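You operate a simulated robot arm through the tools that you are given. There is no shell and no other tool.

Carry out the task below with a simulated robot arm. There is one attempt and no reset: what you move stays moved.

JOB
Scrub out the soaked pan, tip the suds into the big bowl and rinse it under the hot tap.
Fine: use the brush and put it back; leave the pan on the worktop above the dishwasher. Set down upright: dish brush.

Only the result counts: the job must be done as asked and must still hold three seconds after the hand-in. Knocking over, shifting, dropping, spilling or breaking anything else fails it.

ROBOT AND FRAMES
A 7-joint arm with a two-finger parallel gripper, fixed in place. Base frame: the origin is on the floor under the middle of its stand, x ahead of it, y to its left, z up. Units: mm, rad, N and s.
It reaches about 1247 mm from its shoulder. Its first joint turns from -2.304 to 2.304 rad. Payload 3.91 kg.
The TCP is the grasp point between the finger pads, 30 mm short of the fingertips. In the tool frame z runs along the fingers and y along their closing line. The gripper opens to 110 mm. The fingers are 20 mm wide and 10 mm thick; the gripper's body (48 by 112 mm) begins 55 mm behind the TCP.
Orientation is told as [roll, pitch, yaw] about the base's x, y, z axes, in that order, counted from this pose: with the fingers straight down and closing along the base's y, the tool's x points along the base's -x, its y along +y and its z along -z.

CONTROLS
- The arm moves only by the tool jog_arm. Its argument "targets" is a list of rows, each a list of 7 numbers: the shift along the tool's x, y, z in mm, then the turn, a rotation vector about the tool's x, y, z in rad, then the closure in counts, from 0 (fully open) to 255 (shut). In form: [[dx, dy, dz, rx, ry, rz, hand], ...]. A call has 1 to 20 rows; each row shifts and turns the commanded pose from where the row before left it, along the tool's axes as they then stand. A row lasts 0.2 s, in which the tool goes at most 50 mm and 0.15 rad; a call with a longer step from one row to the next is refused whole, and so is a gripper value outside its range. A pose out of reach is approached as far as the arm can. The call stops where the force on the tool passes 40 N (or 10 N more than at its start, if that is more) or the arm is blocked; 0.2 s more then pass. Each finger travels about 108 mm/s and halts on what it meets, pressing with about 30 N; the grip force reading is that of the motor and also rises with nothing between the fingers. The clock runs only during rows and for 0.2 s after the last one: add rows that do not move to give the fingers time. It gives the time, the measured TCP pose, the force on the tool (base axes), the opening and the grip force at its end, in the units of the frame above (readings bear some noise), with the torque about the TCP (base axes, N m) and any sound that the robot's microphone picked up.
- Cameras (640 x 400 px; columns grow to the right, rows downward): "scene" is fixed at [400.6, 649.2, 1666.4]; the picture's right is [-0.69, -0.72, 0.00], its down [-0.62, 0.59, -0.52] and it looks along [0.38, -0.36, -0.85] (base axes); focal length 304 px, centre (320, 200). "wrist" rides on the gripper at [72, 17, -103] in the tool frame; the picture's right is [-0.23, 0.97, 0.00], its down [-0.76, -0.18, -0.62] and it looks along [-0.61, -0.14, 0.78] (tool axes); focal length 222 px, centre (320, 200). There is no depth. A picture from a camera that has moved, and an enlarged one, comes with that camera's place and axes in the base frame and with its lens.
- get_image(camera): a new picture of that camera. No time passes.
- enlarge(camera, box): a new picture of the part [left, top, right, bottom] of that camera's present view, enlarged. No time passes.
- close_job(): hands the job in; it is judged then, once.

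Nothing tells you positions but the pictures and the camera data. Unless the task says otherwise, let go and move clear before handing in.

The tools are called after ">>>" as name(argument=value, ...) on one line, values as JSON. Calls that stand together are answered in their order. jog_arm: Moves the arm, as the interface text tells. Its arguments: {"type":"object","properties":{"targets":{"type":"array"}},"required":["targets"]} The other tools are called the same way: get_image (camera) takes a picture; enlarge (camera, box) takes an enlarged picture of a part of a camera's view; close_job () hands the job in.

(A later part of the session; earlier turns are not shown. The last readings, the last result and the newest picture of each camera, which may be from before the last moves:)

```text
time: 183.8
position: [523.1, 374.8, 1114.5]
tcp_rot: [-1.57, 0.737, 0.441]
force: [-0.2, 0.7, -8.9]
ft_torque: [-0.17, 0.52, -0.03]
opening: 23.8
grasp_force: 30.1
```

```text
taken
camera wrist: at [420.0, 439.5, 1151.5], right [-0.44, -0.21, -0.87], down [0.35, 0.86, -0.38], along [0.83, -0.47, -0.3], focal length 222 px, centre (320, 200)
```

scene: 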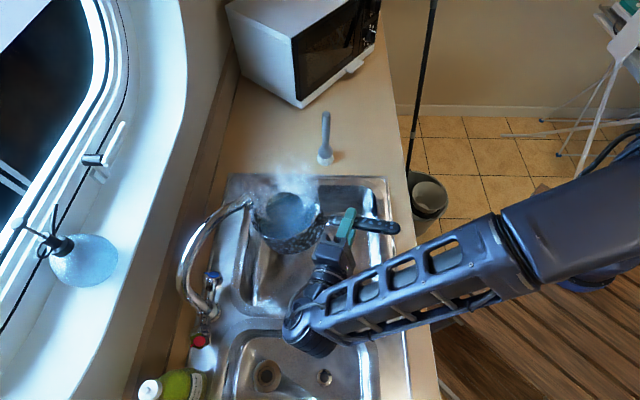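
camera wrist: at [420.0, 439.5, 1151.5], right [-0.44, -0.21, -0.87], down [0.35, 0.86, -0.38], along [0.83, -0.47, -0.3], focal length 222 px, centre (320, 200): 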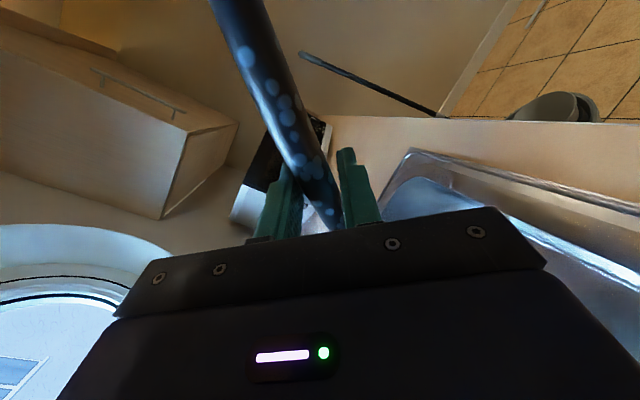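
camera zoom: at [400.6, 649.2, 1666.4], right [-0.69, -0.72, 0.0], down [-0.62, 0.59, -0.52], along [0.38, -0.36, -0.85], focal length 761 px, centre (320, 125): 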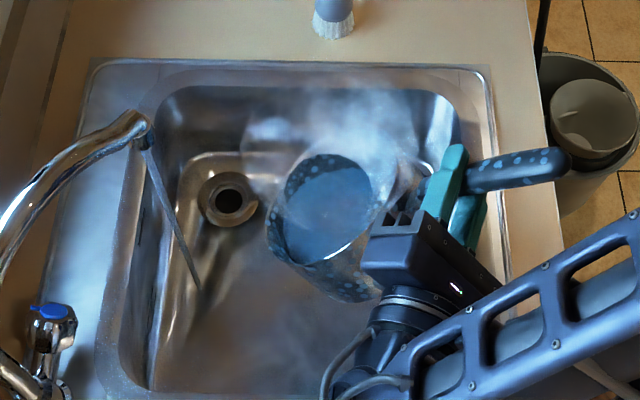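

>>> jog_arm(targets=[[-15.7, -14.2, -7.6, 0, 0, 0, 255], [-15.7, -14.2, -7.6, 0, 0, 0, 255], [0, 0, 0, 0, 0, -0.06, 255], [0, 0, 0, 0, 0, -0.06, 255], [0, 0, 0, 0, 0, -0.06, 255], [0, 0, 0, 0, 0, -0.06, 255], [0, 0, 0, 0, 0, -0.06, 255], [0, 0, 0, 0, 0, -0.06, 255], [0, 0, 0, 0, 0, -0.06, 255], [0, 0, 0, 0, 0, -0.06, 255], [0, 0, 0, 0, 0, -0.06, 255], [0, 0, 0, 0, 0, -0.06, 255], [0, 0, 0, 0, 0, -0.06, 255], [0, 0, 0, 0, 0, -0.06, 255], [0, 0, 0, 0, 0, -0.06, 255], [0, 0, 0, 0, 0, 0, 255], [0, 0, 0, 0, 0, 0, 255]])

>>> enlarge(camera="scene", box=[200, 150, 440, 310])

>>> get_image(camera="wrist")

```text
time: 187.4
position: [553.7, 406.1, 1114.2]
tcp_rot: [-1.564, 1.516, 0.448]
force: [0.6, -0.5, -8.7]
ft_torque: [0.09, -0.04, 0.06]
opening: 20.2
grasp_force: 30.1
```

```text
2.50 times, centred on (320, 230) of scene
camera zoom: at [400.6, 649.2, 1666.4], right [-0.69, -0.72, 0.0], down [-0.62, 0.59, -0.52], along [0.38, -0.36, -0.85], focal length 761 px, centre (320, 125)
```

zoom: 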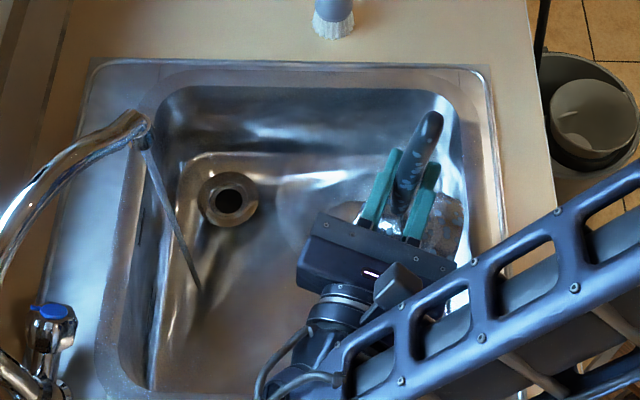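

```text
taken
camera wrist: at [491.9, 489.9, 1186.6], right [-0.87, -0.41, -0.28], down [-0.07, 0.66, -0.75], along [0.49, -0.63, -0.6], focal length 222 px, centre (320, 200)
```

wrist: 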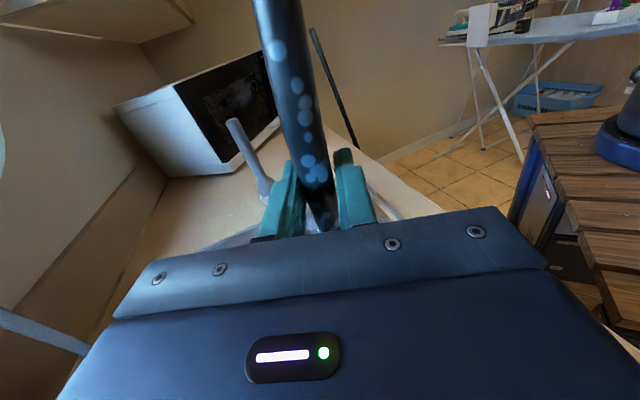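

>>> jog_arm(targets=[[0, 0, 0, 0, 0, -0.06, 255], [0, 0, 0, 0, 0, -0.06, 255], [0, 0, 0, 0, 0, -0.06, 255], [0, 0, 0, 0, 0, -0.06, 255], [0, 0, 0, 0, 0, 0, 255], [0, 0, 0, 0, 0, 0, 255], [0, 0, 0, 0, 0, 0, 255], [0, 0, 0, 0, 0, 0, 255], [0, 0, 0, 0, 0, 0, 255]])

>>> jog_arm(targets=[[0, 0, 0, 0, 0, 0, 255], [0, 0, 0, 0, 0, 0, 255], [0, 0, 0, 0, 0, 0, 255], [0, 0, 0, 0, 0, 0, 255], [0, 0, 0, 0, 0, 0, 255]])

>>> jog_arm(targets=[[0, 0, 0, 0, 0, 0, 255], [0, 0, 0, 0, 0, 0, 255], [0, 0, 0, 0, 0, 0, 255], [0, 0, 0, 0, 0, 0, 255], [0, 0, 0, 0, 0, 0, 255]])

>>> enlarge(camera="scene", box=[200, 150, 440, 310])

```text
time: 189.4
position: [554.3, 406.6, 1114.1]
tcp_rot: [1.569, 1.384, -2.702]
force: [0.2, 0.3, -7.4]
ft_torque: [0.17, -0.19, -0.01]
opening: 20.2
grasp_force: 29.6
```

```text
time: 190.6
position: [555.0, 406.5, 1114.5]
tcp_rot: [1.568, 1.384, -2.704]
force: [0.3, -0.8, -7.1]
ft_torque: [0.15, -0.15, -0.01]
opening: 20.2
grasp_force: 29.9
```

```text
time: 191.8
position: [555.2, 407.2, 1113.6]
tcp_rot: [1.57, 1.383, -2.702]
force: [-0.3, 0.1, -7.5]
ft_torque: [0.15, -0.22, 0.02]
opening: 20.4
grasp_force: 30.3
```

```text
2.50 times, centred on (320, 230) of scene
camera zoom: at [400.6, 649.2, 1666.4], right [-0.69, -0.72, 0.0], down [-0.62, 0.59, -0.52], along [0.38, -0.36, -0.85], focal length 761 px, centre (320, 125)
```

zoom: 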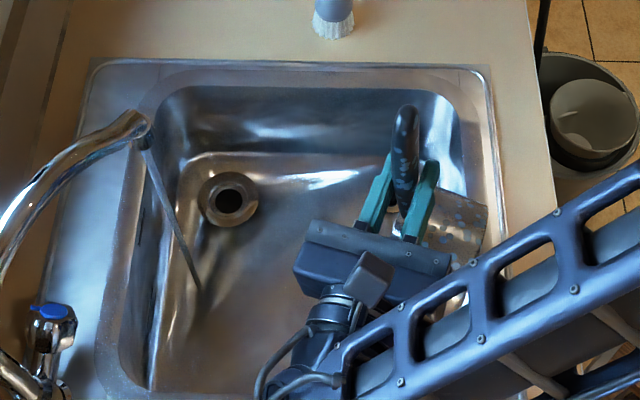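

Rinse water is out. Rolling back toward level while moving away from the stream.

>>> jog_arm(targets=[[0, 0, 0, 0, 0, 0.07, 255], [0, 0, 0, 0, 0, 0.07, 255], [0, 0, 0, 0, 0, 0.07, 255], [0, 0, 0, 0, 0, 0.07, 255], [0, 0, 0, 0, 0, 0.07, 255], [0, 0, 0, 0, 0, 0.07, 255], [0, 0, 0, 0, 0, 0.07, 255], [0, 0, 0, 0, 0, 0.07, 255], [0, 0, 0, 0, 0, 0.07, 255], [0, 0, 0, 0, 0, 0.07, 255], [0, 0, 0, 0, 0, 0.07, 255], [0, 0, 0, 0, 0, 0.07, 255], [9.3, 12.1, 5.5, 0, 0, 0, 255], [9.3, 12.1, 5.5, 0, 0, 0, 255], [9.3, 12.1, 5.5, 0, 0, 0, 255], [9.3, 12.1, 5.5, 0, 0, 0, 255], [0, 0, 0, 0, 0, 0, 255]])

>>> jog_arm(targets=[[0, 0, 0, 0, 0, 0.07, 255], [0, 0, 0, 0, 0, 0.07, 255], [0, 0, 0, 0, 0, 0.07, 255], [0, 0, 0, 0, 0, 0.07, 255], [0, 0, 0, 0, 0, 0.07, 255], [0, 0, 0, 0, 0, 0.07, 255], [0, 0, 0, 0, 0, 0.07, 255], [0, 0, 0, 0, 0, 0.07, 255], [0, 0, 0, 0, 0, 0.07, 255], [0, 0, 0, 0, 0, 0.07, 255], [0, 0, 0, 0, 0, 0, 255]])

>>> enlarge(camera="scene", box=[200, 150, 440, 310])

>>> get_image(camera="wrist")

```text
time: 195.4
position: [508.2, 359.7, 1112.4]
tcp_rot: [-1.571, 0.917, 0.441]
force: [0.2, -0.8, -7.3]
ft_torque: [-0.19, 0.46, -0.02]
opening: 20.1
grasp_force: 29.9
```

```text
time: 197.8
position: [509.2, 359.7, 1115.3]
tcp_rot: [-1.571, 0.217, 0.442]
force: [-0.1, -0.3, -7.6]
ft_torque: [-0.33, 0.76, -0.01]
opening: 20.9
grasp_force: 30.6
```

```text
2.50 times, centred on (320, 230) of scene
camera zoom: at [400.6, 649.2, 1666.4], right [-0.69, -0.72, 0.0], down [-0.62, 0.59, -0.52], along [0.38, -0.36, -0.85], focal length 761 px, centre (320, 125)
```

zoom: 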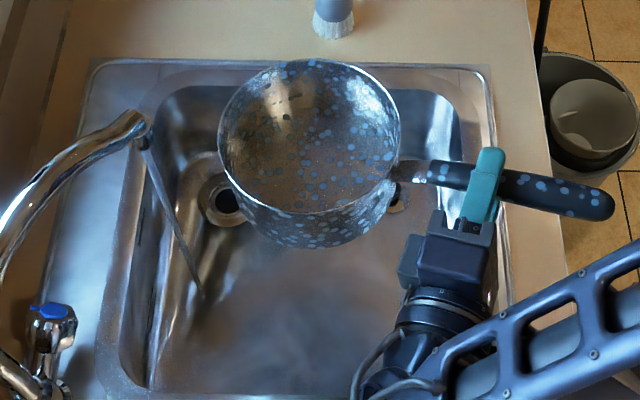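

```text
taken
camera wrist: at [396.9, 421.2, 1114.1], right [0.01, 0.01, -1.0], down [0.44, 0.9, 0.01], along [0.9, -0.44, 0.01], focal length 222 px, centre (320, 200)
```

wrist: 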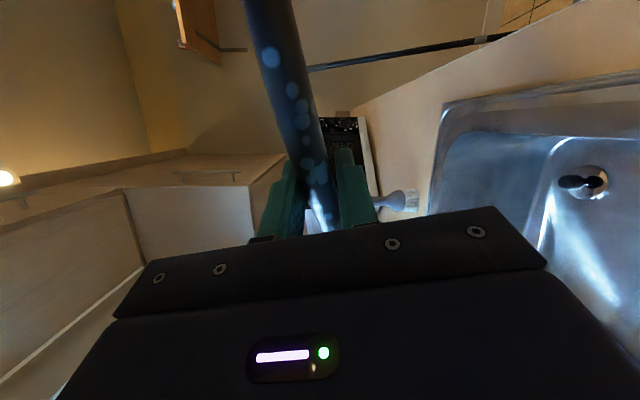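

The pan is clean and shiny. Levelling and carrying it back along the same route to the worktop above the dishwasher.

>>> jog_arm(targets=[[0, 0, 0, 0, 0, 0.06, 255], [0, 0, 0, 0, 0, 0.06, 255], [0, 0, 0, 0, 0, 0.05, 255], [5.6, 0.25, 8.6, 0, 0, 0, 255], [11.2, 0.5, 17.2, 0, 0, 0, 255], [11.2, 0.5, 17.2, 0, 0, 0, 255], [11.2, 0.5, 17.2, 0, 0, 0, 255], [11.2, 0.5, 17.2, 0, 0, 0, 255], [11.2, 0.5, 17.2, 0, 0, 0, 255], [11.2, 0.5, 17.2, 0, 0, 0, 255], [11.2, 0.5, 17.2, 0, 0, 0, 255], [11.2, 0.5, 17.2, 0, 0, 0, 255], [11.2, 0.5, 17.2, 0, 0, 0, 255], [5.6, 0.25, 8.6, 0, 0, 0, 255], [0, 0, 0, 0, 0, 0, 255]])

>>> get_image(camera="wrist")

>>> get_image(camera="scene")

```text
time: 201.0
position: [481.0, 156.9, 1115.2]
tcp_rot: [-1.572, 0.046, 0.441]
force: [0.0, -0.3, -7.2]
ft_torque: [-0.35, 0.84, 0.05]
opening: 22.2
grasp_force: 29.9
```

```text
taken
camera wrist: at [370.4, 218.8, 1102.2], right [0.16, 0.08, -0.98], down [0.43, 0.89, 0.14], along [0.89, -0.45, 0.11], focal length 222 px, centre (320, 200)
```

wrist: 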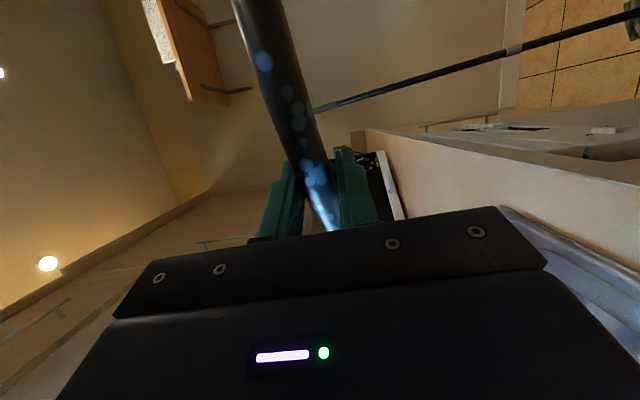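

```text
taken
```

scene: 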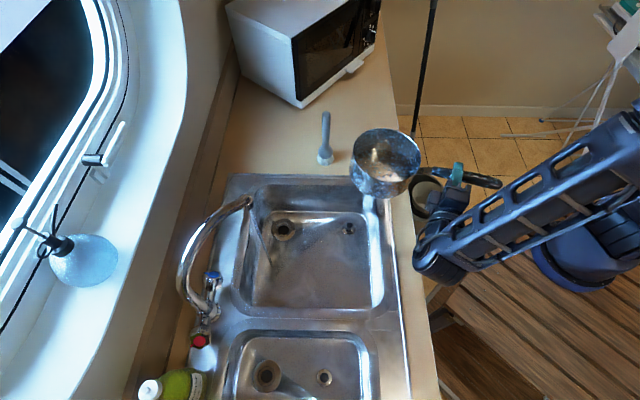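

>>> jog_arm(targets=[[-3.7, -0.2, 10.3, 0, 0, 0, 255], [-7.5, -0.35, 20.7, 0, 0, 0, 255], [-7.5, -0.35, 20.7, 0, 0, 0, 255], [-7.5, -0.35, 20.7, 0, 0, 0, 255], [-7.5, -0.35, 20.7, 0, 0, 0, 255], [-7.5, -0.35, 20.7, 0, 0, 0, 255], [-7.5, -0.35, 20.7, 0, 0, 0, 255], [-7.5, -0.35, 20.7, 0, 0, 0, 255], [-7.5, -0.35, 20.7, 0, 0, 0, 255], [-7.5, -0.35, 20.7, 0, 0, 0, 255], [-7.5, -0.35, 20.7, 0, 0, 0, 255], [-7.5, -0.35, 20.7, 0, 0, 0, 255], [-7.5, -0.35, 20.7, 0, 0, 0, 255], [-7.5, -0.35, 20.7, 0, 0, 0, 255], [-7.5, -0.35, 20.7, 0, 0, 0, 255], [-3.7, -0.2, 10.3, 0, 0, 0, 255], [-11.7, -0.5, -4.2, 0, 0, 0, 255], [-11.7, -0.5, -4.2, 0, 0, 0, 255], [0, 0, 0, 0, 0, 0, 255]])

>>> get_image(camera="wrist")

>>> enlarge(camera="scene", box=[290, 40, 450, 170])

```text
time: 205.0
position: [732.9, -57.4, 1113.0]
tcp_rot: [-1.571, 0.046, 0.443]
force: [0.0, 0.2, -7.9]
ft_torque: [-0.34, 0.78, 0.01]
opening: 22.1
grasp_force: 29.8
```

```text
taken
camera wrist: at [622.7, 3.6, 1100.9], right [0.16, 0.08, -0.98], down [0.43, 0.89, 0.14], along [0.89, -0.45, 0.11], focal length 222 px, centre (320, 200)
```

wrist: 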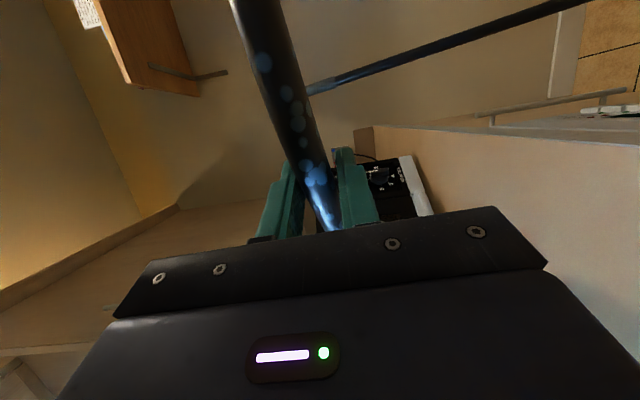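

```text
3.08 times, centred on (370, 105) of scene
camera zoom: at [400.6, 649.2, 1666.4], right [-0.69, -0.72, 0.0], down [-0.62, 0.59, -0.52], along [0.38, -0.36, -0.85], focal length 936 px, centre (166, 492)
```

zoom: 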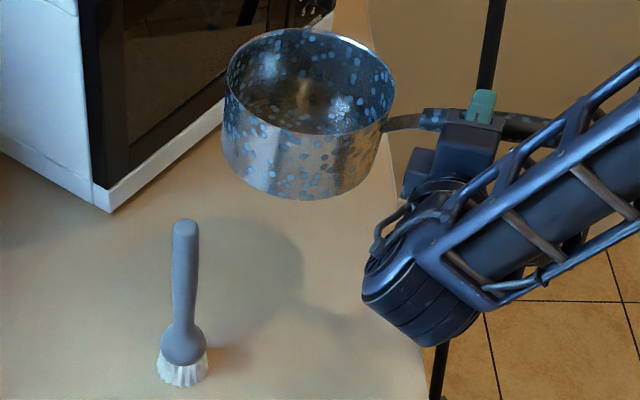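

>>> jog_arm(targets=[[0, 0, 0, 0, 0, 0.04, 255], [-0.3, 7, 0, 0, 0, 0, 255], [-0.1, 14, 0, 0, 0, 0, 255], [-0.1, 14, 0, 0, 0, 0, 255], [-0.1, 14, 0, 0, 0, 0, 255], [-0.1, 14, 0, 0, 0, 0, 255], [-0.1, 14, 0, 0, 0, 0, 255], [-0.1, 14, 0, 0, 0, 0, 255], [-0.1, 7, 0, 0, 0, 0, 255], [0, 0, 0, 0, 0, 0, 255]])

>>> enlarge(camera="scene", box=[310, 50, 450, 160])

>>> get_image(camera="wrist")

```text
time: 207.2
position: [732.2, -57.6, 1015.8]
tcp_rot: [-1.57, 0.005, 0.442]
force: [1.4, 0.4, -7.6]
ft_torque: [-0.34, 0.82, -0.01]
opening: 22.3
grasp_force: 29.9
```

```text
3.64 times, centred on (380, 105) of scene
camera zoom: at [400.6, 649.2, 1666.4], right [-0.69, -0.72, 0.0], down [-0.62, 0.59, -0.52], along [0.38, -0.36, -0.85], focal length 1106 px, centre (102, 546)
```

zoom: 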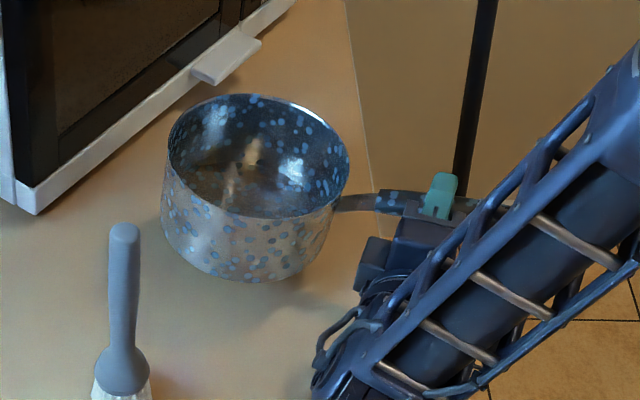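

```text
taken
camera wrist: at [623.3, 4.2, 1000.5], right [0.2, 0.09, -0.98], down [0.42, 0.89, 0.17], along [0.88, -0.45, 0.14], focal length 222 px, centre (320, 200)
```

wrist: 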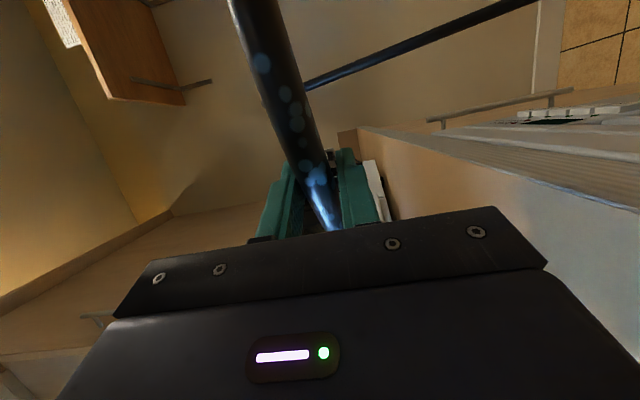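

>>> jog_arm(targets=[[0, 5, 0, 0, 0, 0, 255], [0, 5, 0, 0, 0, 0, 255], [0, 4, 0, 0, 0, 0, 255], [0, 0, 0, 0, 0, 0, 255]])

>>> jog_arm(targets=[[0, 3, 0, 0, 0, 0, 255], [0, 2, 0, 0, 0, 0, 255], [0, 0, 0, 0, 0, 0, 255]])

>>> jog_arm(targets=[[0, 2, 0, 0, 0, 0, 255], [0, 2, 0, 0, 0, 0, 255], [0, 0, 0, 0, 0, 0, 255]])

>>> enlarge(camera="scene", box=[310, 50, 450, 160])

```text
time: 208.2
position: [733.8, -58.1, 1001.8]
tcp_rot: [-1.571, 0.006, 0.442]
force: [0.1, -0.3, -6.9]
ft_torque: [-0.3, 0.81, -0.01]
opening: 22.7
grasp_force: 30.6
```

```text
time: 209.0
position: [732.7, -56.8, 997.3]
tcp_rot: [-1.569, 0.007, 0.443]
force: [-0.2, 0.9, -6.5]
ft_torque: [-0.34, 0.81, 0.01]
opening: 22.3
grasp_force: 30.0
```

```text
time: 209.8
position: [732.6, -56.9, 992.5]
tcp_rot: [-1.57, 0.008, 0.441]
force: [0.2, 0.5, -7.4]
ft_torque: [-0.34, 0.8, 0.0]
opening: 22.3
grasp_force: 29.7
```

```text
3.64 times, centred on (380, 105) of scene
camera zoom: at [400.6, 649.2, 1666.4], right [-0.69, -0.72, 0.0], down [-0.62, 0.59, -0.52], along [0.38, -0.36, -0.85], focal length 1106 px, centre (102, 546)
```

zoom: 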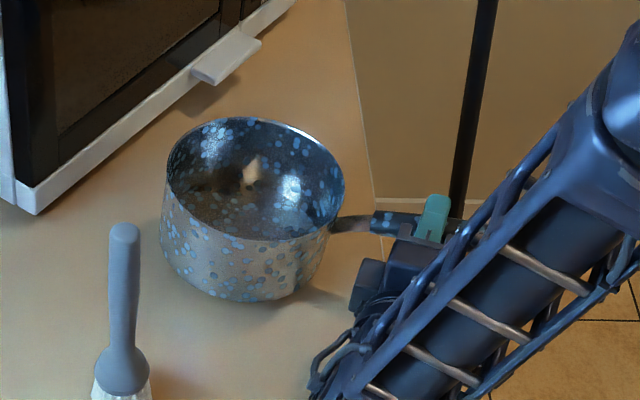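

>>> jog_arm(targets=[[0, 2, 0, 0, 0, 0, 255], [0, 0, 0, 0, 0, 0, 255]])

>>> jog_arm(targets=[[0, 2, 0, 0, 0, 0, 255], [0, 0, 0, 0, 0, 0, 255]])

>>> jog_arm(targets=[[0, 2, 0, 0, 0, 0, 255], [0, 0, 0, 0, 0, 0, 255]])

>>> enlarge(camera="scene", box=[310, 50, 450, 160])

```text
time: 210.4
position: [732.5, -57.8, 989.4]
tcp_rot: [-1.57, 0.008, 0.441]
force: [0.1, -0.5, -7.4]
ft_torque: [-0.34, 0.84, 0.0]
opening: 22.6
grasp_force: 30.4
```

```text
time: 211.0
position: [734.7, -57.1, 988.8]
tcp_rot: [-1.57, 0.008, 0.44]
force: [0.7, -0.5, -7.9]
ft_torque: [-0.33, 0.78, 0.04]
opening: 22.3
grasp_force: 30.3
```

```text
time: 211.6
position: [733.2, -58.1, 985.7]
tcp_rot: [-1.571, 0.008, 0.441]
force: [0.4, -0.8, -7.3]
ft_torque: [-0.32, 0.84, -0.01]
opening: 22.3
grasp_force: 30.4
```

```text
3.64 times, centred on (380, 105) of scene
camera zoom: at [400.6, 649.2, 1666.4], right [-0.69, -0.72, 0.0], down [-0.62, 0.59, -0.52], along [0.38, -0.36, -0.85], focal length 1106 px, centre (102, 546)
```

zoom: 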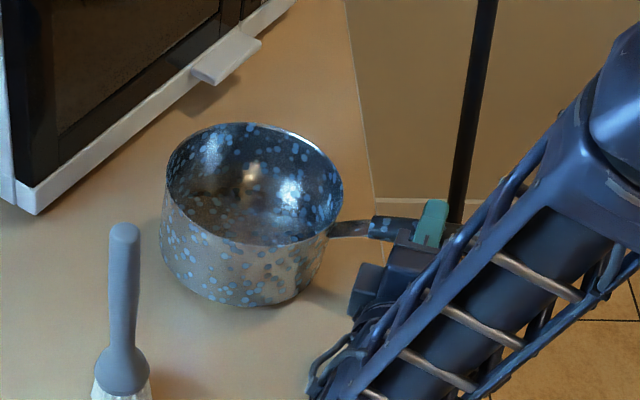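

>>> jog_arm(targets=[[0, 2, 0, 0, 0, 0, 255], [0, 0, 0, 0, 0, 0, 255]])

>>> jog_arm(targets=[[0, 2, 0, 0, 0, 0, 255], [0, 0, 0, 0, 0, 0, 255]])

>>> jog_arm(targets=[[0, 2, 0, 0, 0, 0, 255], [0, 0, 0, 0, 0, 0, 255]])

>>> enlarge(camera="scene", box=[320, 70, 420, 150])

```text
time: 212.2
position: [733.0, -57.6, 984.9]
tcp_rot: [-1.57, 0.008, 0.441]
force: [-0.4, 0.7, -6.1]
ft_torque: [-0.25, 0.73, 0.0]
opening: 22.7
grasp_force: 29.7
```

```text
time: 212.8
position: [732.3, -58.6, 982.5]
tcp_rot: [-1.571, 0.006, 0.442]
force: [-2.7, -1.7, -1.3]
ft_torque: [-0.25, 0.4, -0.11]
opening: 22.2
grasp_force: 29.6
```

```text
time: 213.4
position: [732.6, -58.1, 980.8]
tcp_rot: [-1.571, 0.007, 0.441]
force: [-1.6, -0.4, -0.9]
ft_torque: [-0.14, 0.46, 0.04]
opening: 21.7
grasp_force: 29.7
```

```text
5.00 times, centred on (370, 110) of scene
camera zoom: at [400.6, 649.2, 1666.4], right [-0.69, -0.72, 0.0], down [-0.62, 0.59, -0.52], along [0.38, -0.36, -0.85], focal length 1521 px, centre (70, 650)
```

zoom: 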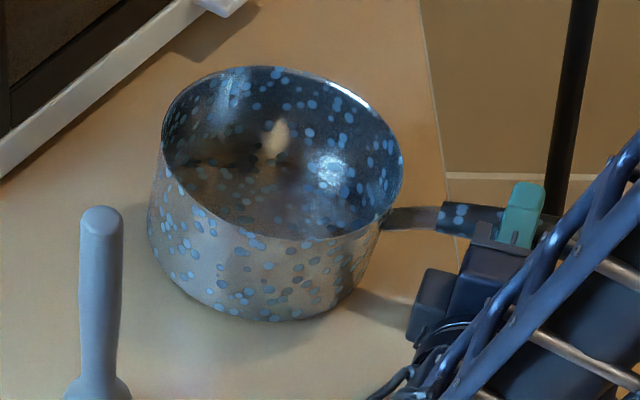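

The pan's near edge has touched first, so it is slightly nose-up. I rotate it flat while easing up a little.

>>> jog_arm(targets=[[0, -1.5, 0, 0, 0, -0.02, 255], [0, -1.3, 0, 0, 0, -0.02, 255], [0, 0, 0, 0, 0, 0, 255]])

>>> jog_arm(targets=[[0, -1.3, 0, 0, 0, -0.02, 255], [0, -1.3, 0, 0, 0, -0.02, 255], [0, 0, 0, 0, 0, 0, 255]])

>>> enlarge(camera="scene", box=[320, 70, 420, 150])

```text
time: 214.2
position: [732.5, -58.0, 984.7]
tcp_rot: [-1.571, 0.047, 0.442]
force: [-0.1, 1.9, -4.1]
ft_torque: [-0.15, 0.52, 0.07]
opening: 21.6
grasp_force: 29.8
```

```text
time: 215.0
position: [733.6, -58.8, 985.3]
tcp_rot: [-1.571, 0.087, 0.44]
force: [-0.3, 1.9, -2.2]
ft_torque: [-0.16, 0.51, 0.11]
opening: 21.0
grasp_force: 30.2
```

```text
5.00 times, centred on (370, 110) of scene
camera zoom: at [400.6, 649.2, 1666.4], right [-0.69, -0.72, 0.0], down [-0.62, 0.59, -0.52], along [0.38, -0.36, -0.85], focal length 1521 px, centre (70, 650)
```

zoom: 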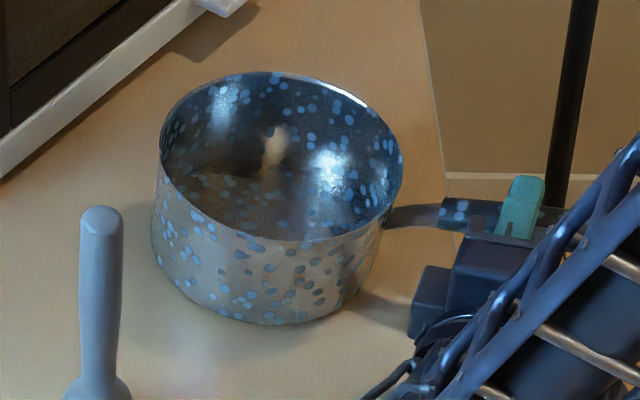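

>>> jog_arm(targets=[[0, -1.2, 0, 0, 0, -0.02, 255], [0, -1.2, 0, 0, 0, -0.02, 255], [0, -1.2, 0, 0, 0, -0.02, 255], [0, 0, 0, 0, 0, 0, 255]])

>>> jog_arm(targets=[[0, -1.1, 0, 0, 0, -0.02, 255], [0, -1.1, 0, 0, 0, -0.02, 255], [0, 0, 0, 0, 0, 0, 255]])

>>> enlarge(camera="scene", box=[320, 70, 420, 150])

```text
time: 216.0
position: [732.3, -58.3, 990.9]
tcp_rot: [-1.57, 0.148, 0.44]
force: [0.4, -0.3, -4.9]
ft_torque: [-0.29, 0.63, -0.06]
opening: 20.7
grasp_force: 29.8
```

```text
time: 216.8
position: [734.6, -56.5, 991.2]
tcp_rot: [-1.571, 0.186, 0.441]
force: [-1.2, 1.9, -3.8]
ft_torque: [-0.04, 0.31, 0.17]
opening: 20.2
grasp_force: 29.5
```

```text
5.00 times, centred on (370, 110) of scene
camera zoom: at [400.6, 649.2, 1666.4], right [-0.69, -0.72, 0.0], down [-0.62, 0.59, -0.52], along [0.38, -0.36, -0.85], focal length 1521 px, centre (70, 650)
```

zoom: 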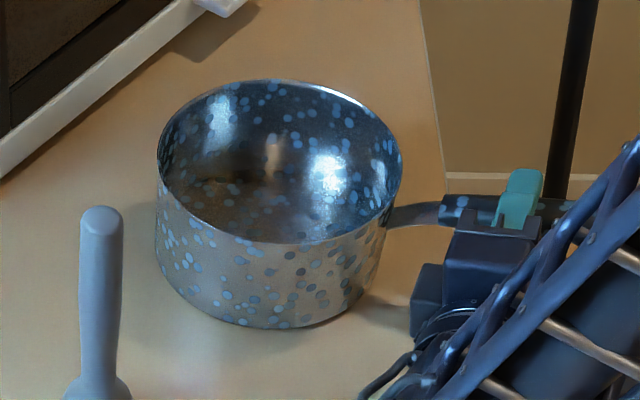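

>>> jog_arm(targets=[[0, 1.2, 0, 0, 0, -0.01, 255], [0, 1, 0, 0, 0, 0, 255], [0, 0, 0, 0, 0, 0, 255]])

>>> jog_arm(targets=[[0, 0, 0, 0, 0, -0.015, 255], [0, 0, 0, 0, 0, 0, 255]])

>>> enlarge(camera="scene", box=[320, 70, 420, 150])

```text
time: 217.6
position: [733.8, -57.7, 989.3]
tcp_rot: [-1.57, 0.198, 0.441]
force: [-5.0, -1.2, 8.9]
ft_torque: [-0.02, -0.09, 0.09]
opening: 20.3
grasp_force: 29.9
```

```text
time: 218.2
position: [733.4, -59.4, 988.2]
tcp_rot: [-1.571, 0.214, 0.443]
force: [-1.3, -0.4, 5.4]
ft_torque: [-0.02, -0.15, 0.01]
opening: 20.0
grasp_force: 30.2
```

```text
5.00 times, centred on (370, 110) of scene
camera zoom: at [400.6, 649.2, 1666.4], right [-0.69, -0.72, 0.0], down [-0.62, 0.59, -0.52], along [0.38, -0.36, -0.85], focal length 1521 px, centre (70, 650)
```

zoom: 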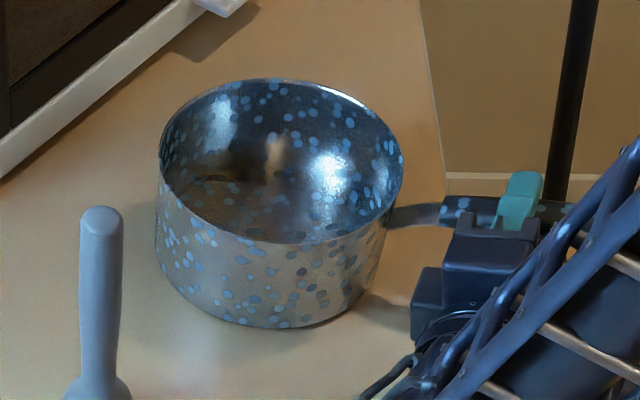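

Flat on the worktop now. Relax the slight push and release.

>>> jog_arm(targets=[[0, -0.8, 0, 0, 0, 0, 255], [0, 0, 0, 0, 0, 0, 220], [0, 0, 0, 0, 0, 0, 205], [0, 0, 0, 0, 0, 0, 190], [0, 0, 0, 0, 0, 0, 160], [0, 0, 0, 0, 0, 0, 139], [0, 0, 0, 0, 0, 0, 139]])

>>> get_image(camera="wrist")

>>> enlarge(camera="scene", box=[320, 70, 420, 150])

```text
time: 219.8
position: [732.6, -58.4, 989.5]
tcp_rot: [-1.57, 0.213, 0.441]
force: [0.5, -0.7, -1.0]
ft_torque: [-0.01, -0.01, 0.0]
opening: 50.2
grasp_force: 0.0
```

```text
taken
camera wrist: at [621.8, 2.7, 989.8], right [0.01, 0.01, -1.0], down [0.44, 0.9, 0.01], along [0.9, -0.44, 0.01], focal length 222 px, centre (320, 200)
```

wrist: 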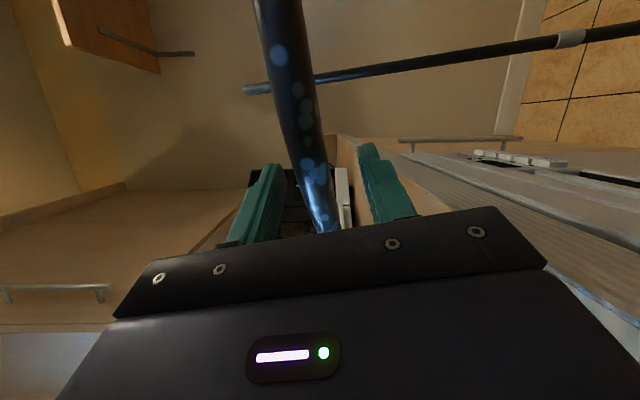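

```text
5.00 times, centred on (370, 110) of scene
camera zoom: at [400.6, 649.2, 1666.4], right [-0.69, -0.72, 0.0], down [-0.62, 0.59, -0.52], along [0.38, -0.36, -0.85], focal length 1521 px, centre (70, 650)
```

zoom: 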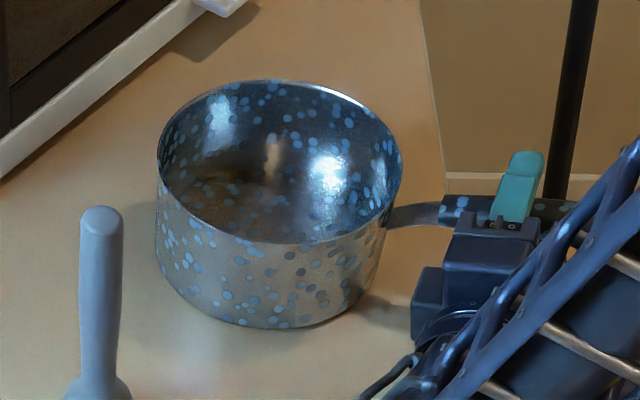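

Pan released and resting flat. Withdrawing sideways, rising, and unwinding the wrist to go and shut the tap.

>>> jog_arm(targets=[[0, 0, -20, 0, 0, 0, 139], [0, 0, -35, 0, 0, 0, 139], [0, 0, -40, 0, 0, 0, 100], [0, 0, -40, 0, 0, 0, 60], [7.9, -36.6, 0, 0, 0, 0, 0], [7.9, -36.6, 0, 0, 0, 0, 0], [7.9, -36.6, 0, 0, 0, 0, 0], [7.9, -36.6, 0, 0, 0, 0, 0], [7.9, -36.6, 0, 0, 0, 0, 0], [0, 0, 0, 0, 0, 0, 0]])

>>> get_image(camera="scene")

>>> enlarge(camera="scene", box=[320, 70, 460, 150])

```text
time: 222.0
position: [675.9, 63.5, 1176.7]
tcp_rot: [-1.57, 0.213, 0.443]
force: [0.1, -0.5, -0.4]
ft_torque: [0.03, -0.02, -0.01]
opening: 110.1
grasp_force: 0.0
```

```text
taken
```

scene: 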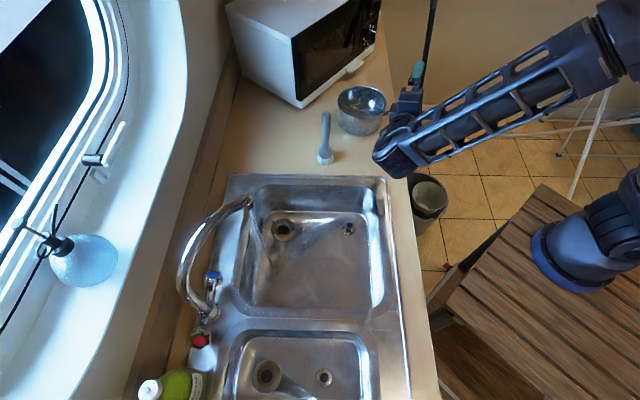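

```text
4.57 times, centred on (390, 110) of scene
camera zoom: at [400.6, 649.2, 1666.4], right [-0.69, -0.72, 0.0], down [-0.62, 0.59, -0.52], along [0.38, -0.36, -0.85], focal length 1391 px, centre (0, 611)
```

zoom: 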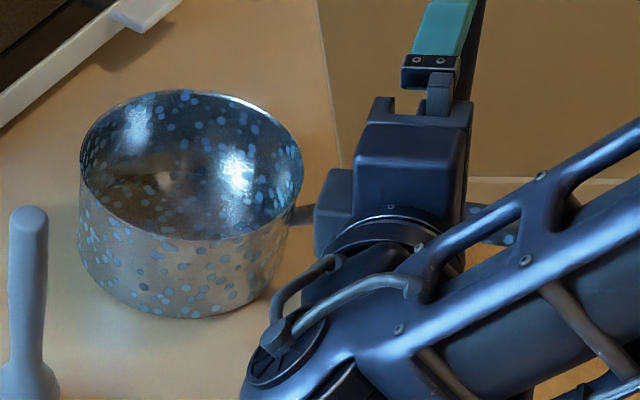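

>>> jog_arm(targets=[[0, 0, 0, 0, 0, -0.136, 0], [0, 0, 0, 0, 0, -0.136, 0], [0, 0, 0, 0, 0, -0.136, 0], [0, 0, 0, 0, 0, -0.136, 0], [0, 0, 0, 0, 0, -0.136, 0], [0, 0, 0, 0, 0, -0.136, 0], [0, 0, 0, 0, 0, -0.136, 0], [0, 0, 0, 0, 0, -0.136, 0], [0, 0, 0, 0, 0, -0.136, 0], [0, 0, 0, 0, 0, -0.136, 0], [0, 0, 0, 0, 0, 0, 0]])

>>> jog_arm(targets=[[0, 0, 0, 0, -0.143, 0, 0], [0, 0, 0, 0, -0.143, 0, 0], [0, 0, 0, 0, -0.143, 0, 0], [0, 0, 0, 0, -0.143, 0, 0], [0, 0, 0, 0, -0.143, 0, 0], [0, 0, 0, 0, -0.143, 0, 0], [0, 0, 0, 0, -0.143, 0, 0], [0, 0, 0, 0, -0.143, 0, 0], [0, 0, 0, 0, -0.143, 0, 0], [0, 0, 0, 0, -0.143, 0, 0], [0, 0, 0, 0, -0.141, 0, 0], [0, 0, 0, 0, 0, 0, 0]])

>>> get_image(camera="scene")

```text
time: 224.4
position: [675.4, 64.6, 1177.7]
tcp_rot: [1.433, 1.566, -2.838]
force: [0.1, 0.5, -1.1]
ft_torque: [0.04, 0.05, -0.02]
opening: 110.0
grasp_force: 0.1
```

```text
time: 227.0
position: [675.2, 63.9, 1177.7]
tcp_rot: [0.002, -0.002, 2.013]
force: [-0.2, 0.1, 0.1]
ft_torque: [-0.01, -0.01, 0.01]
opening: 110.0
grasp_force: 0.0
```

```text
taken
```

scene: 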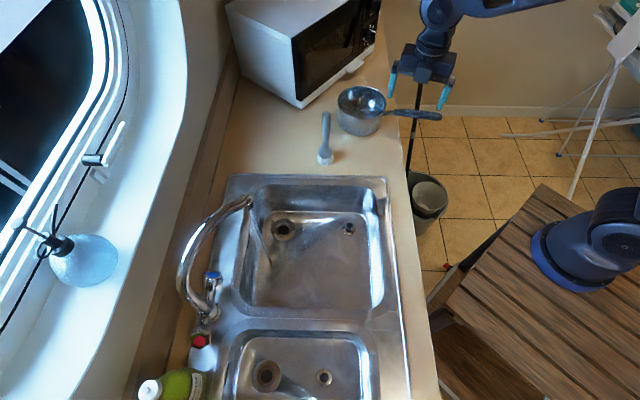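

>>> jog_arm(targets=[[0, 0, 0, 0, 0, 0.1436, 0], [0, 0, 0, 0, 0, 0.1436, 0], [0, 0, 0, 0, 0, 0.1436, 0], [0, 0, 0, 0, 0, 0.1436, 0], [0, 0, 0, 0, 0, 0.1436, 0], [0, 0, 0, 0, 0, 0.1436, 0], [0, 0, 0, 0, 0, 0.1436, 0], [0, 0, 0, 0, 0, 0.1436, 0], [-22.1, 37.8, -6, 0, 0, 0, 0], [-22.1, 37.8, -6, 0, 0, 0, 0], [-22.1, 37.8, -6, 0, 0, 0, 0], [-22.1, 37.8, -6, 0, 0, 0, 0], [-22.1, 37.8, -6, 0, 0, 0, 0], [-22.1, 37.8, -6, 0, 0, 0, 0], [-22.1, 37.8, -6, 0, 0, 0, 0], [-22.1, 37.8, -6, 0, 0, 0, 0], [-22.1, 37.8, -6, 0, 0, 0, 0], [-22.1, 37.8, -6, 0, 0, 0, 0], [-22.1, 37.8, -6, 0, 0, 0, 0], [-22.1, 37.8, -6, 0, 0, 0, 0]])

>>> jog_arm(targets=[[0, 0, 0, 0, -0.1414, 0, 60], [0, 0, 0, 0, -0.1414, 0, 110], [0, 0, 0, 0, -0.1414, 0, 118], [0, 0, 0, 0, -0.1414, 0, 118], [0, 0, 0, 0, -0.1414, 0, 118], [0, 0, 0, 0, -0.1414, 0, 118], [0, 0, 0, 0, -0.1414, 0, 118], [0, 0, 0, 0, 0, -0.1413, 118], [0, 0, 0, 0, 0, -0.1413, 118], [0, 0, 0, 0, 0, -0.1413, 118], [0, 0, 0, 0, 0, -0.1413, 118], [0, 0, 0, 0, 0, -0.1413, 118], [0, 0, 0, 0, 0, -0.1413, 118], [0, 0, 0, 0, 0, 0, 118]])

>>> get_image(camera="scene")

>>> get_image(camera="wrist")

```text
time: 231.2
position: [504.5, 558.4, 1251.2]
tcp_rot: [0.0, 0.003, 0.862]
force: [0.5, -0.4, -0.1]
ft_torque: [0.04, 0.06, 0.01]
opening: 110.0
grasp_force: 0.1
```

```text
time: 234.2
position: [503.5, 561.5, 1249.4]
tcp_rot: [-0.848, -0.585, 1.984]
force: [0.4, 0.1, 0.5]
ft_torque: [-0.03, 0.02, -0.03]
opening: 59.0
grasp_force: 0.0
```

```text
taken
```

scene: 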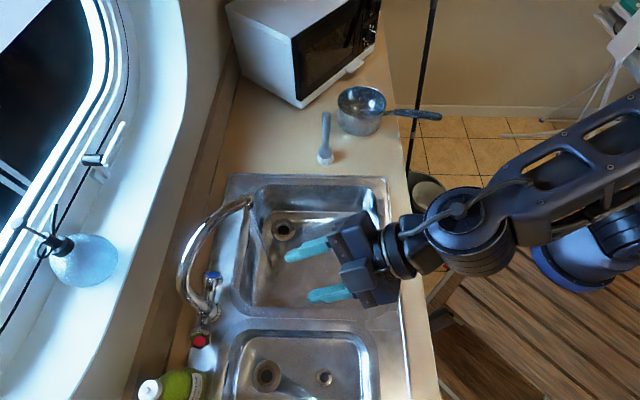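

```text
taken
camera wrist: at [458.5, 440.9, 1257.0], right [-0.83, 0.29, -0.49], down [-0.46, 0.17, 0.87], along [0.33, 0.94, -0.01], focal length 222 px, centre (320, 200)
```

wrist: 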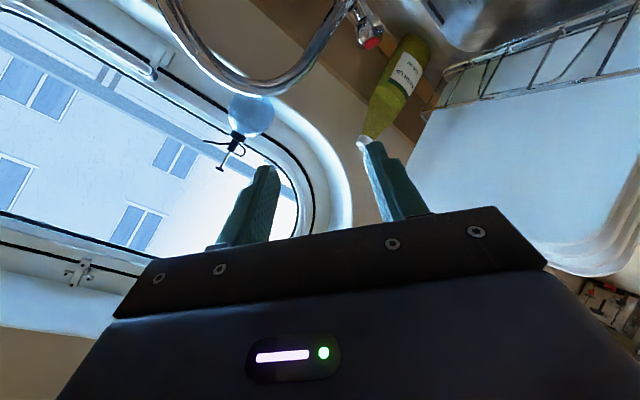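

>>> jog_arm(targets=[[-15.6, -5.9, 39.4, 0, 0, 0, 118], [-15.6, -5.9, 39.4, 0, 0, 0, 118], [-15.6, -5.9, 39.4, 0, 0, 0, 118], [-15.6, -5.9, 39.4, 0, 0, 0, 118], [20.7, 23.5, 20.6, 0, 0, 0, 118], [20.7, 23.5, 20.6, 0, 0, 0, 118], [20.7, 23.5, 20.6, 0, 0, 0, 118], [20.7, 23.5, 20.6, 0, 0, 0, 118], [20.7, 23.5, 20.6, 0, 0, 0, 118], [0, 0, 0, 0, 0, 0, 118]])

>>> get_image(camera="wrist")

>>> enlarge(camera="scene", box=[120, 280, 320, 400])

```text
time: 236.4
position: [588.7, 705.9, 1023.4]
tcp_rot: [-0.849, -0.586, 1.98]
force: [-0.4, -0.5, 0.6]
ft_torque: [0.02, 0.02, -0.06]
opening: 59.1
grasp_force: 0.1
```

```text
taken
camera wrist: at [543.2, 586.2, 1030.6], right [-0.83, 0.29, -0.48], down [-0.46, 0.16, 0.88], along [0.33, 0.94, -0.01], focal length 222 px, centre (320, 200)
```

wrist: 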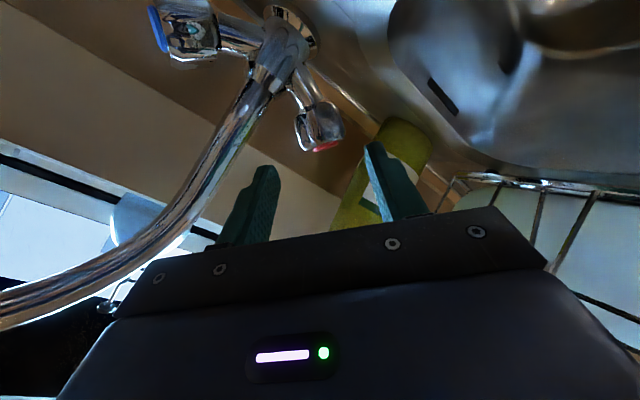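

```text
3.20 times, centred on (220, 340) of scene
camera zoom: at [400.6, 649.2, 1666.4], right [-0.69, -0.72, 0.0], down [-0.62, 0.59, -0.52], along [0.38, -0.36, -0.85], focal length 974 px, centre (640, -248)
```

zoom: 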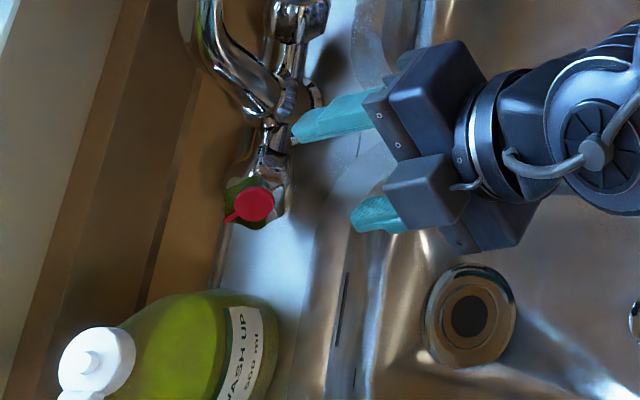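

Pose matches the recorded one. Advancing onto the hot knob again.

>>> jog_arm(targets=[[-1.6, -0.4, 25, 0, 0, 0, 118], [0, 0, 25, 0, 0, 0, 118], [0, 0, 20, 0, 0, 0, 118], [0, 0, 13, 0, 0, 0, 118], [0, 0, 0, 0, 0, 0, 118]])

>>> enlarge(camera="wrist", box=[180, 20, 500, 230])

>>> enlarge(camera="scene", box=[120, 280, 320, 400])

```text
time: 237.6
position: [630.6, 758.6, 978.9]
tcp_rot: [-0.85, -0.586, 1.982]
force: [0.2, -0.4, -0.2]
ft_torque: [-0.01, -0.02, 0.0]
opening: 59.1
grasp_force: 0.1
```

```text
1.90 times, centred on (340, 125) of wrist
camera zoom: at [585.7, 639.8, 986.4], right [-0.83, 0.29, -0.48], down [-0.46, 0.17, 0.88], along [0.33, 0.94, -0.01], focal length 423 px, centre (282, 343)
```

zoom: 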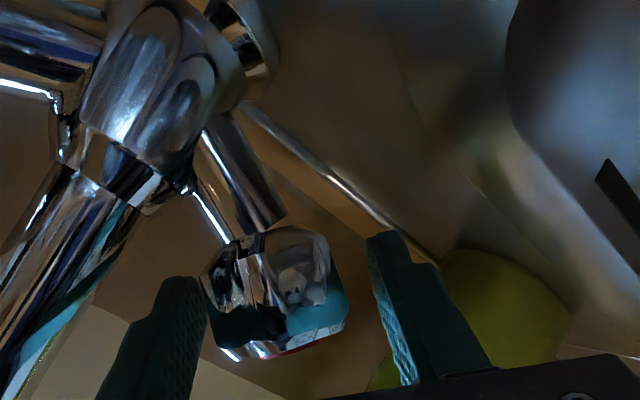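

```text
3.20 times, centred on (220, 340) of scene
camera zoom: at [400.6, 649.2, 1666.4], right [-0.69, -0.72, 0.0], down [-0.62, 0.59, -0.52], along [0.38, -0.36, -0.85], focal length 974 px, centre (640, -248)
```

zoom: 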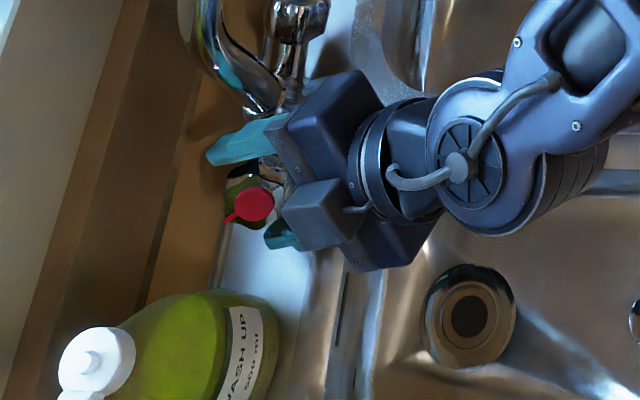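

>>> jog_arm(targets=[[0, -4, 3, 0, 0, 0, 118], [0, 0, 0, 0, 0, 0, 140], [0, 0, 0, 0, 0, 0, 255], [0, 0, 0, 0, 0, 0, 255], [0, 0, 0, 0, 0, 0, 255]])

>>> jog_arm(targets=[[0, 0.6, 0, 0.0752, 0, 0.0274, 255], [0, 0.6, 0, 0.0752, 0, 0.0274, 255], [0, 0.6, 0, 0.0752, 0, 0.0274, 255], [0, 0, 0, 0, 0, 0, 255]])

>>> enlarge(camera="scene", box=[120, 280, 320, 400])

>>> enlarge(camera="scene", box=[200, 180, 320, 270])

```text
time: 238.8
position: [633.2, 762.3, 979.3]
tcp_rot: [-0.846, -0.585, 1.986]
force: [-25.8, -4.6, -20.5]
ft_torque: [-0.03, -0.95, 0.92]
opening: 47.3
grasp_force: 45.2
```

```text
time: 239.7
position: [631.0, 763.1, 978.2]
tcp_rot: [-1.035, -0.651, 1.927]
force: [1.6, 10.2, -3.7]
ft_torque: [-0.01, -1.23, 0.65]
opening: 46.0
grasp_force: 45.2
stopped in row 4: the force on the tool passed its limit at 46 N (the readings are from after the stop); the commanded pose is now the measured one
```

```text
3.20 times, centred on (220, 340) of scene
camera zoom: at [400.6, 649.2, 1666.4], right [-0.69, -0.72, 0.0], down [-0.62, 0.59, -0.52], along [0.38, -0.36, -0.85], focal length 974 px, centre (640, -248)
```

zoom: 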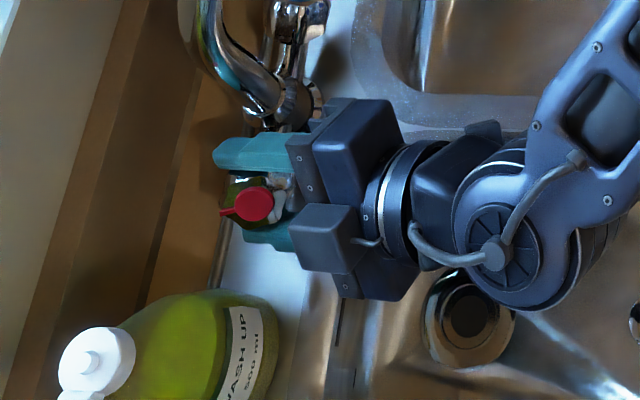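

```text
4.44 times, centred on (260, 225) of scene
camera zoom: at [400.6, 649.2, 1666.4], right [-0.69, -0.72, 0.0], down [-0.62, 0.59, -0.52], along [0.38, -0.36, -0.85], focal length 1352 px, centre (587, 89)
```

zoom: 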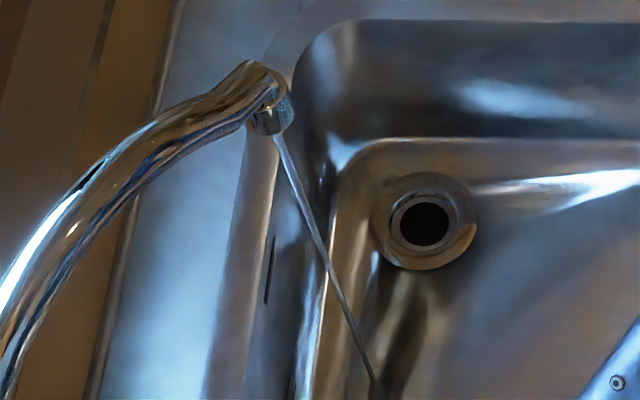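

>>> jog_arm(targets=[[0, 0.6, 0, 0.047, 0, 0.0171, 255], [0, 0.5, 0, 0.047, 0, 0.0171, 255], [0, 0, 0, 0, 0, 0, 255]])

>>> jog_arm(targets=[[0, 0.5, 0, 0.047, 0, 0.0171, 255], [0, 0.5, 0, 0.047, 0, 0.0171, 255], [0, 0, 0, 0, 0, 0, 255]])

>>> enlarge(camera="scene", box=[120, 280, 320, 400])

>>> enlarge(camera="scene", box=[200, 180, 320, 270])

```text
time: 240.5
position: [630.4, 763.0, 976.4]
tcp_rot: [-1.12, -0.682, 1.906]
force: [-1.7, 19.7, -1.6]
ft_torque: [-0.3, -0.69, 0.21]
opening: 45.6
grasp_force: 45.4
```

```text
time: 241.3
position: [628.7, 763.1, 976.5]
tcp_rot: [-1.201, -0.712, 1.887]
force: [-5.2, 10.5, -0.7]
ft_torque: [-0.68, -0.83, -0.07]
opening: 45.0
grasp_force: 45.4
```

```text
3.20 times, centred on (220, 340) of scene
camera zoom: at [400.6, 649.2, 1666.4], right [-0.69, -0.72, 0.0], down [-0.62, 0.59, -0.52], along [0.38, -0.36, -0.85], focal length 974 px, centre (640, -248)
```

zoom: 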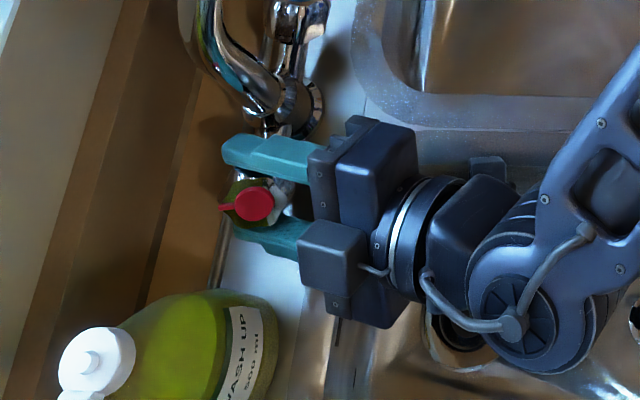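

```text
4.44 times, centred on (260, 225) of scene
camera zoom: at [400.6, 649.2, 1666.4], right [-0.69, -0.72, 0.0], down [-0.62, 0.59, -0.52], along [0.38, -0.36, -0.85], focal length 1352 px, centre (587, 89)
```

zoom: 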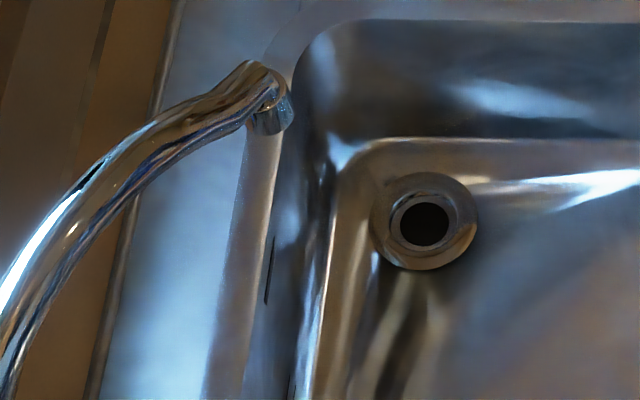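

The stream has stopped. One more small turn to seat it fully closed.

>>> jog_arm(targets=[[0, 0.3, 0, 0.038, 0, 0.0138, 255], [0, 0, 0, 0, 0, 0, 255]])

>>> enlarge(camera="scene", box=[120, 280, 320, 400])

```text
time: 241.9
position: [628.7, 764.3, 975.8]
tcp_rot: [-1.234, -0.723, 1.881]
force: [-5.0, 1.4, -2.6]
ft_torque: [-1.04, -0.83, 0.54]
opening: 45.0
grasp_force: 45.2
```

```text
3.20 times, centred on (220, 340) of scene
camera zoom: at [400.6, 649.2, 1666.4], right [-0.69, -0.72, 0.0], down [-0.62, 0.59, -0.52], along [0.38, -0.36, -0.85], focal length 974 px, centre (640, -248)
```

zoom: 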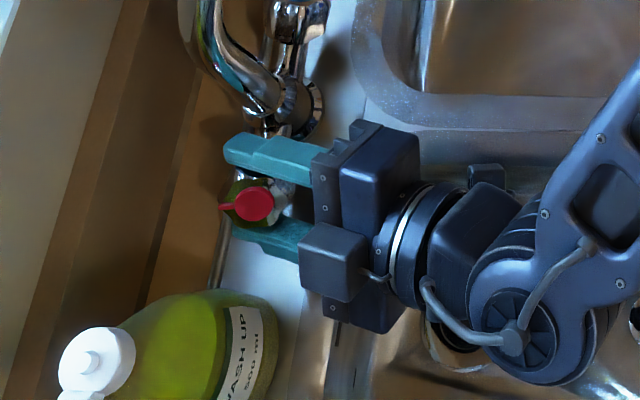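

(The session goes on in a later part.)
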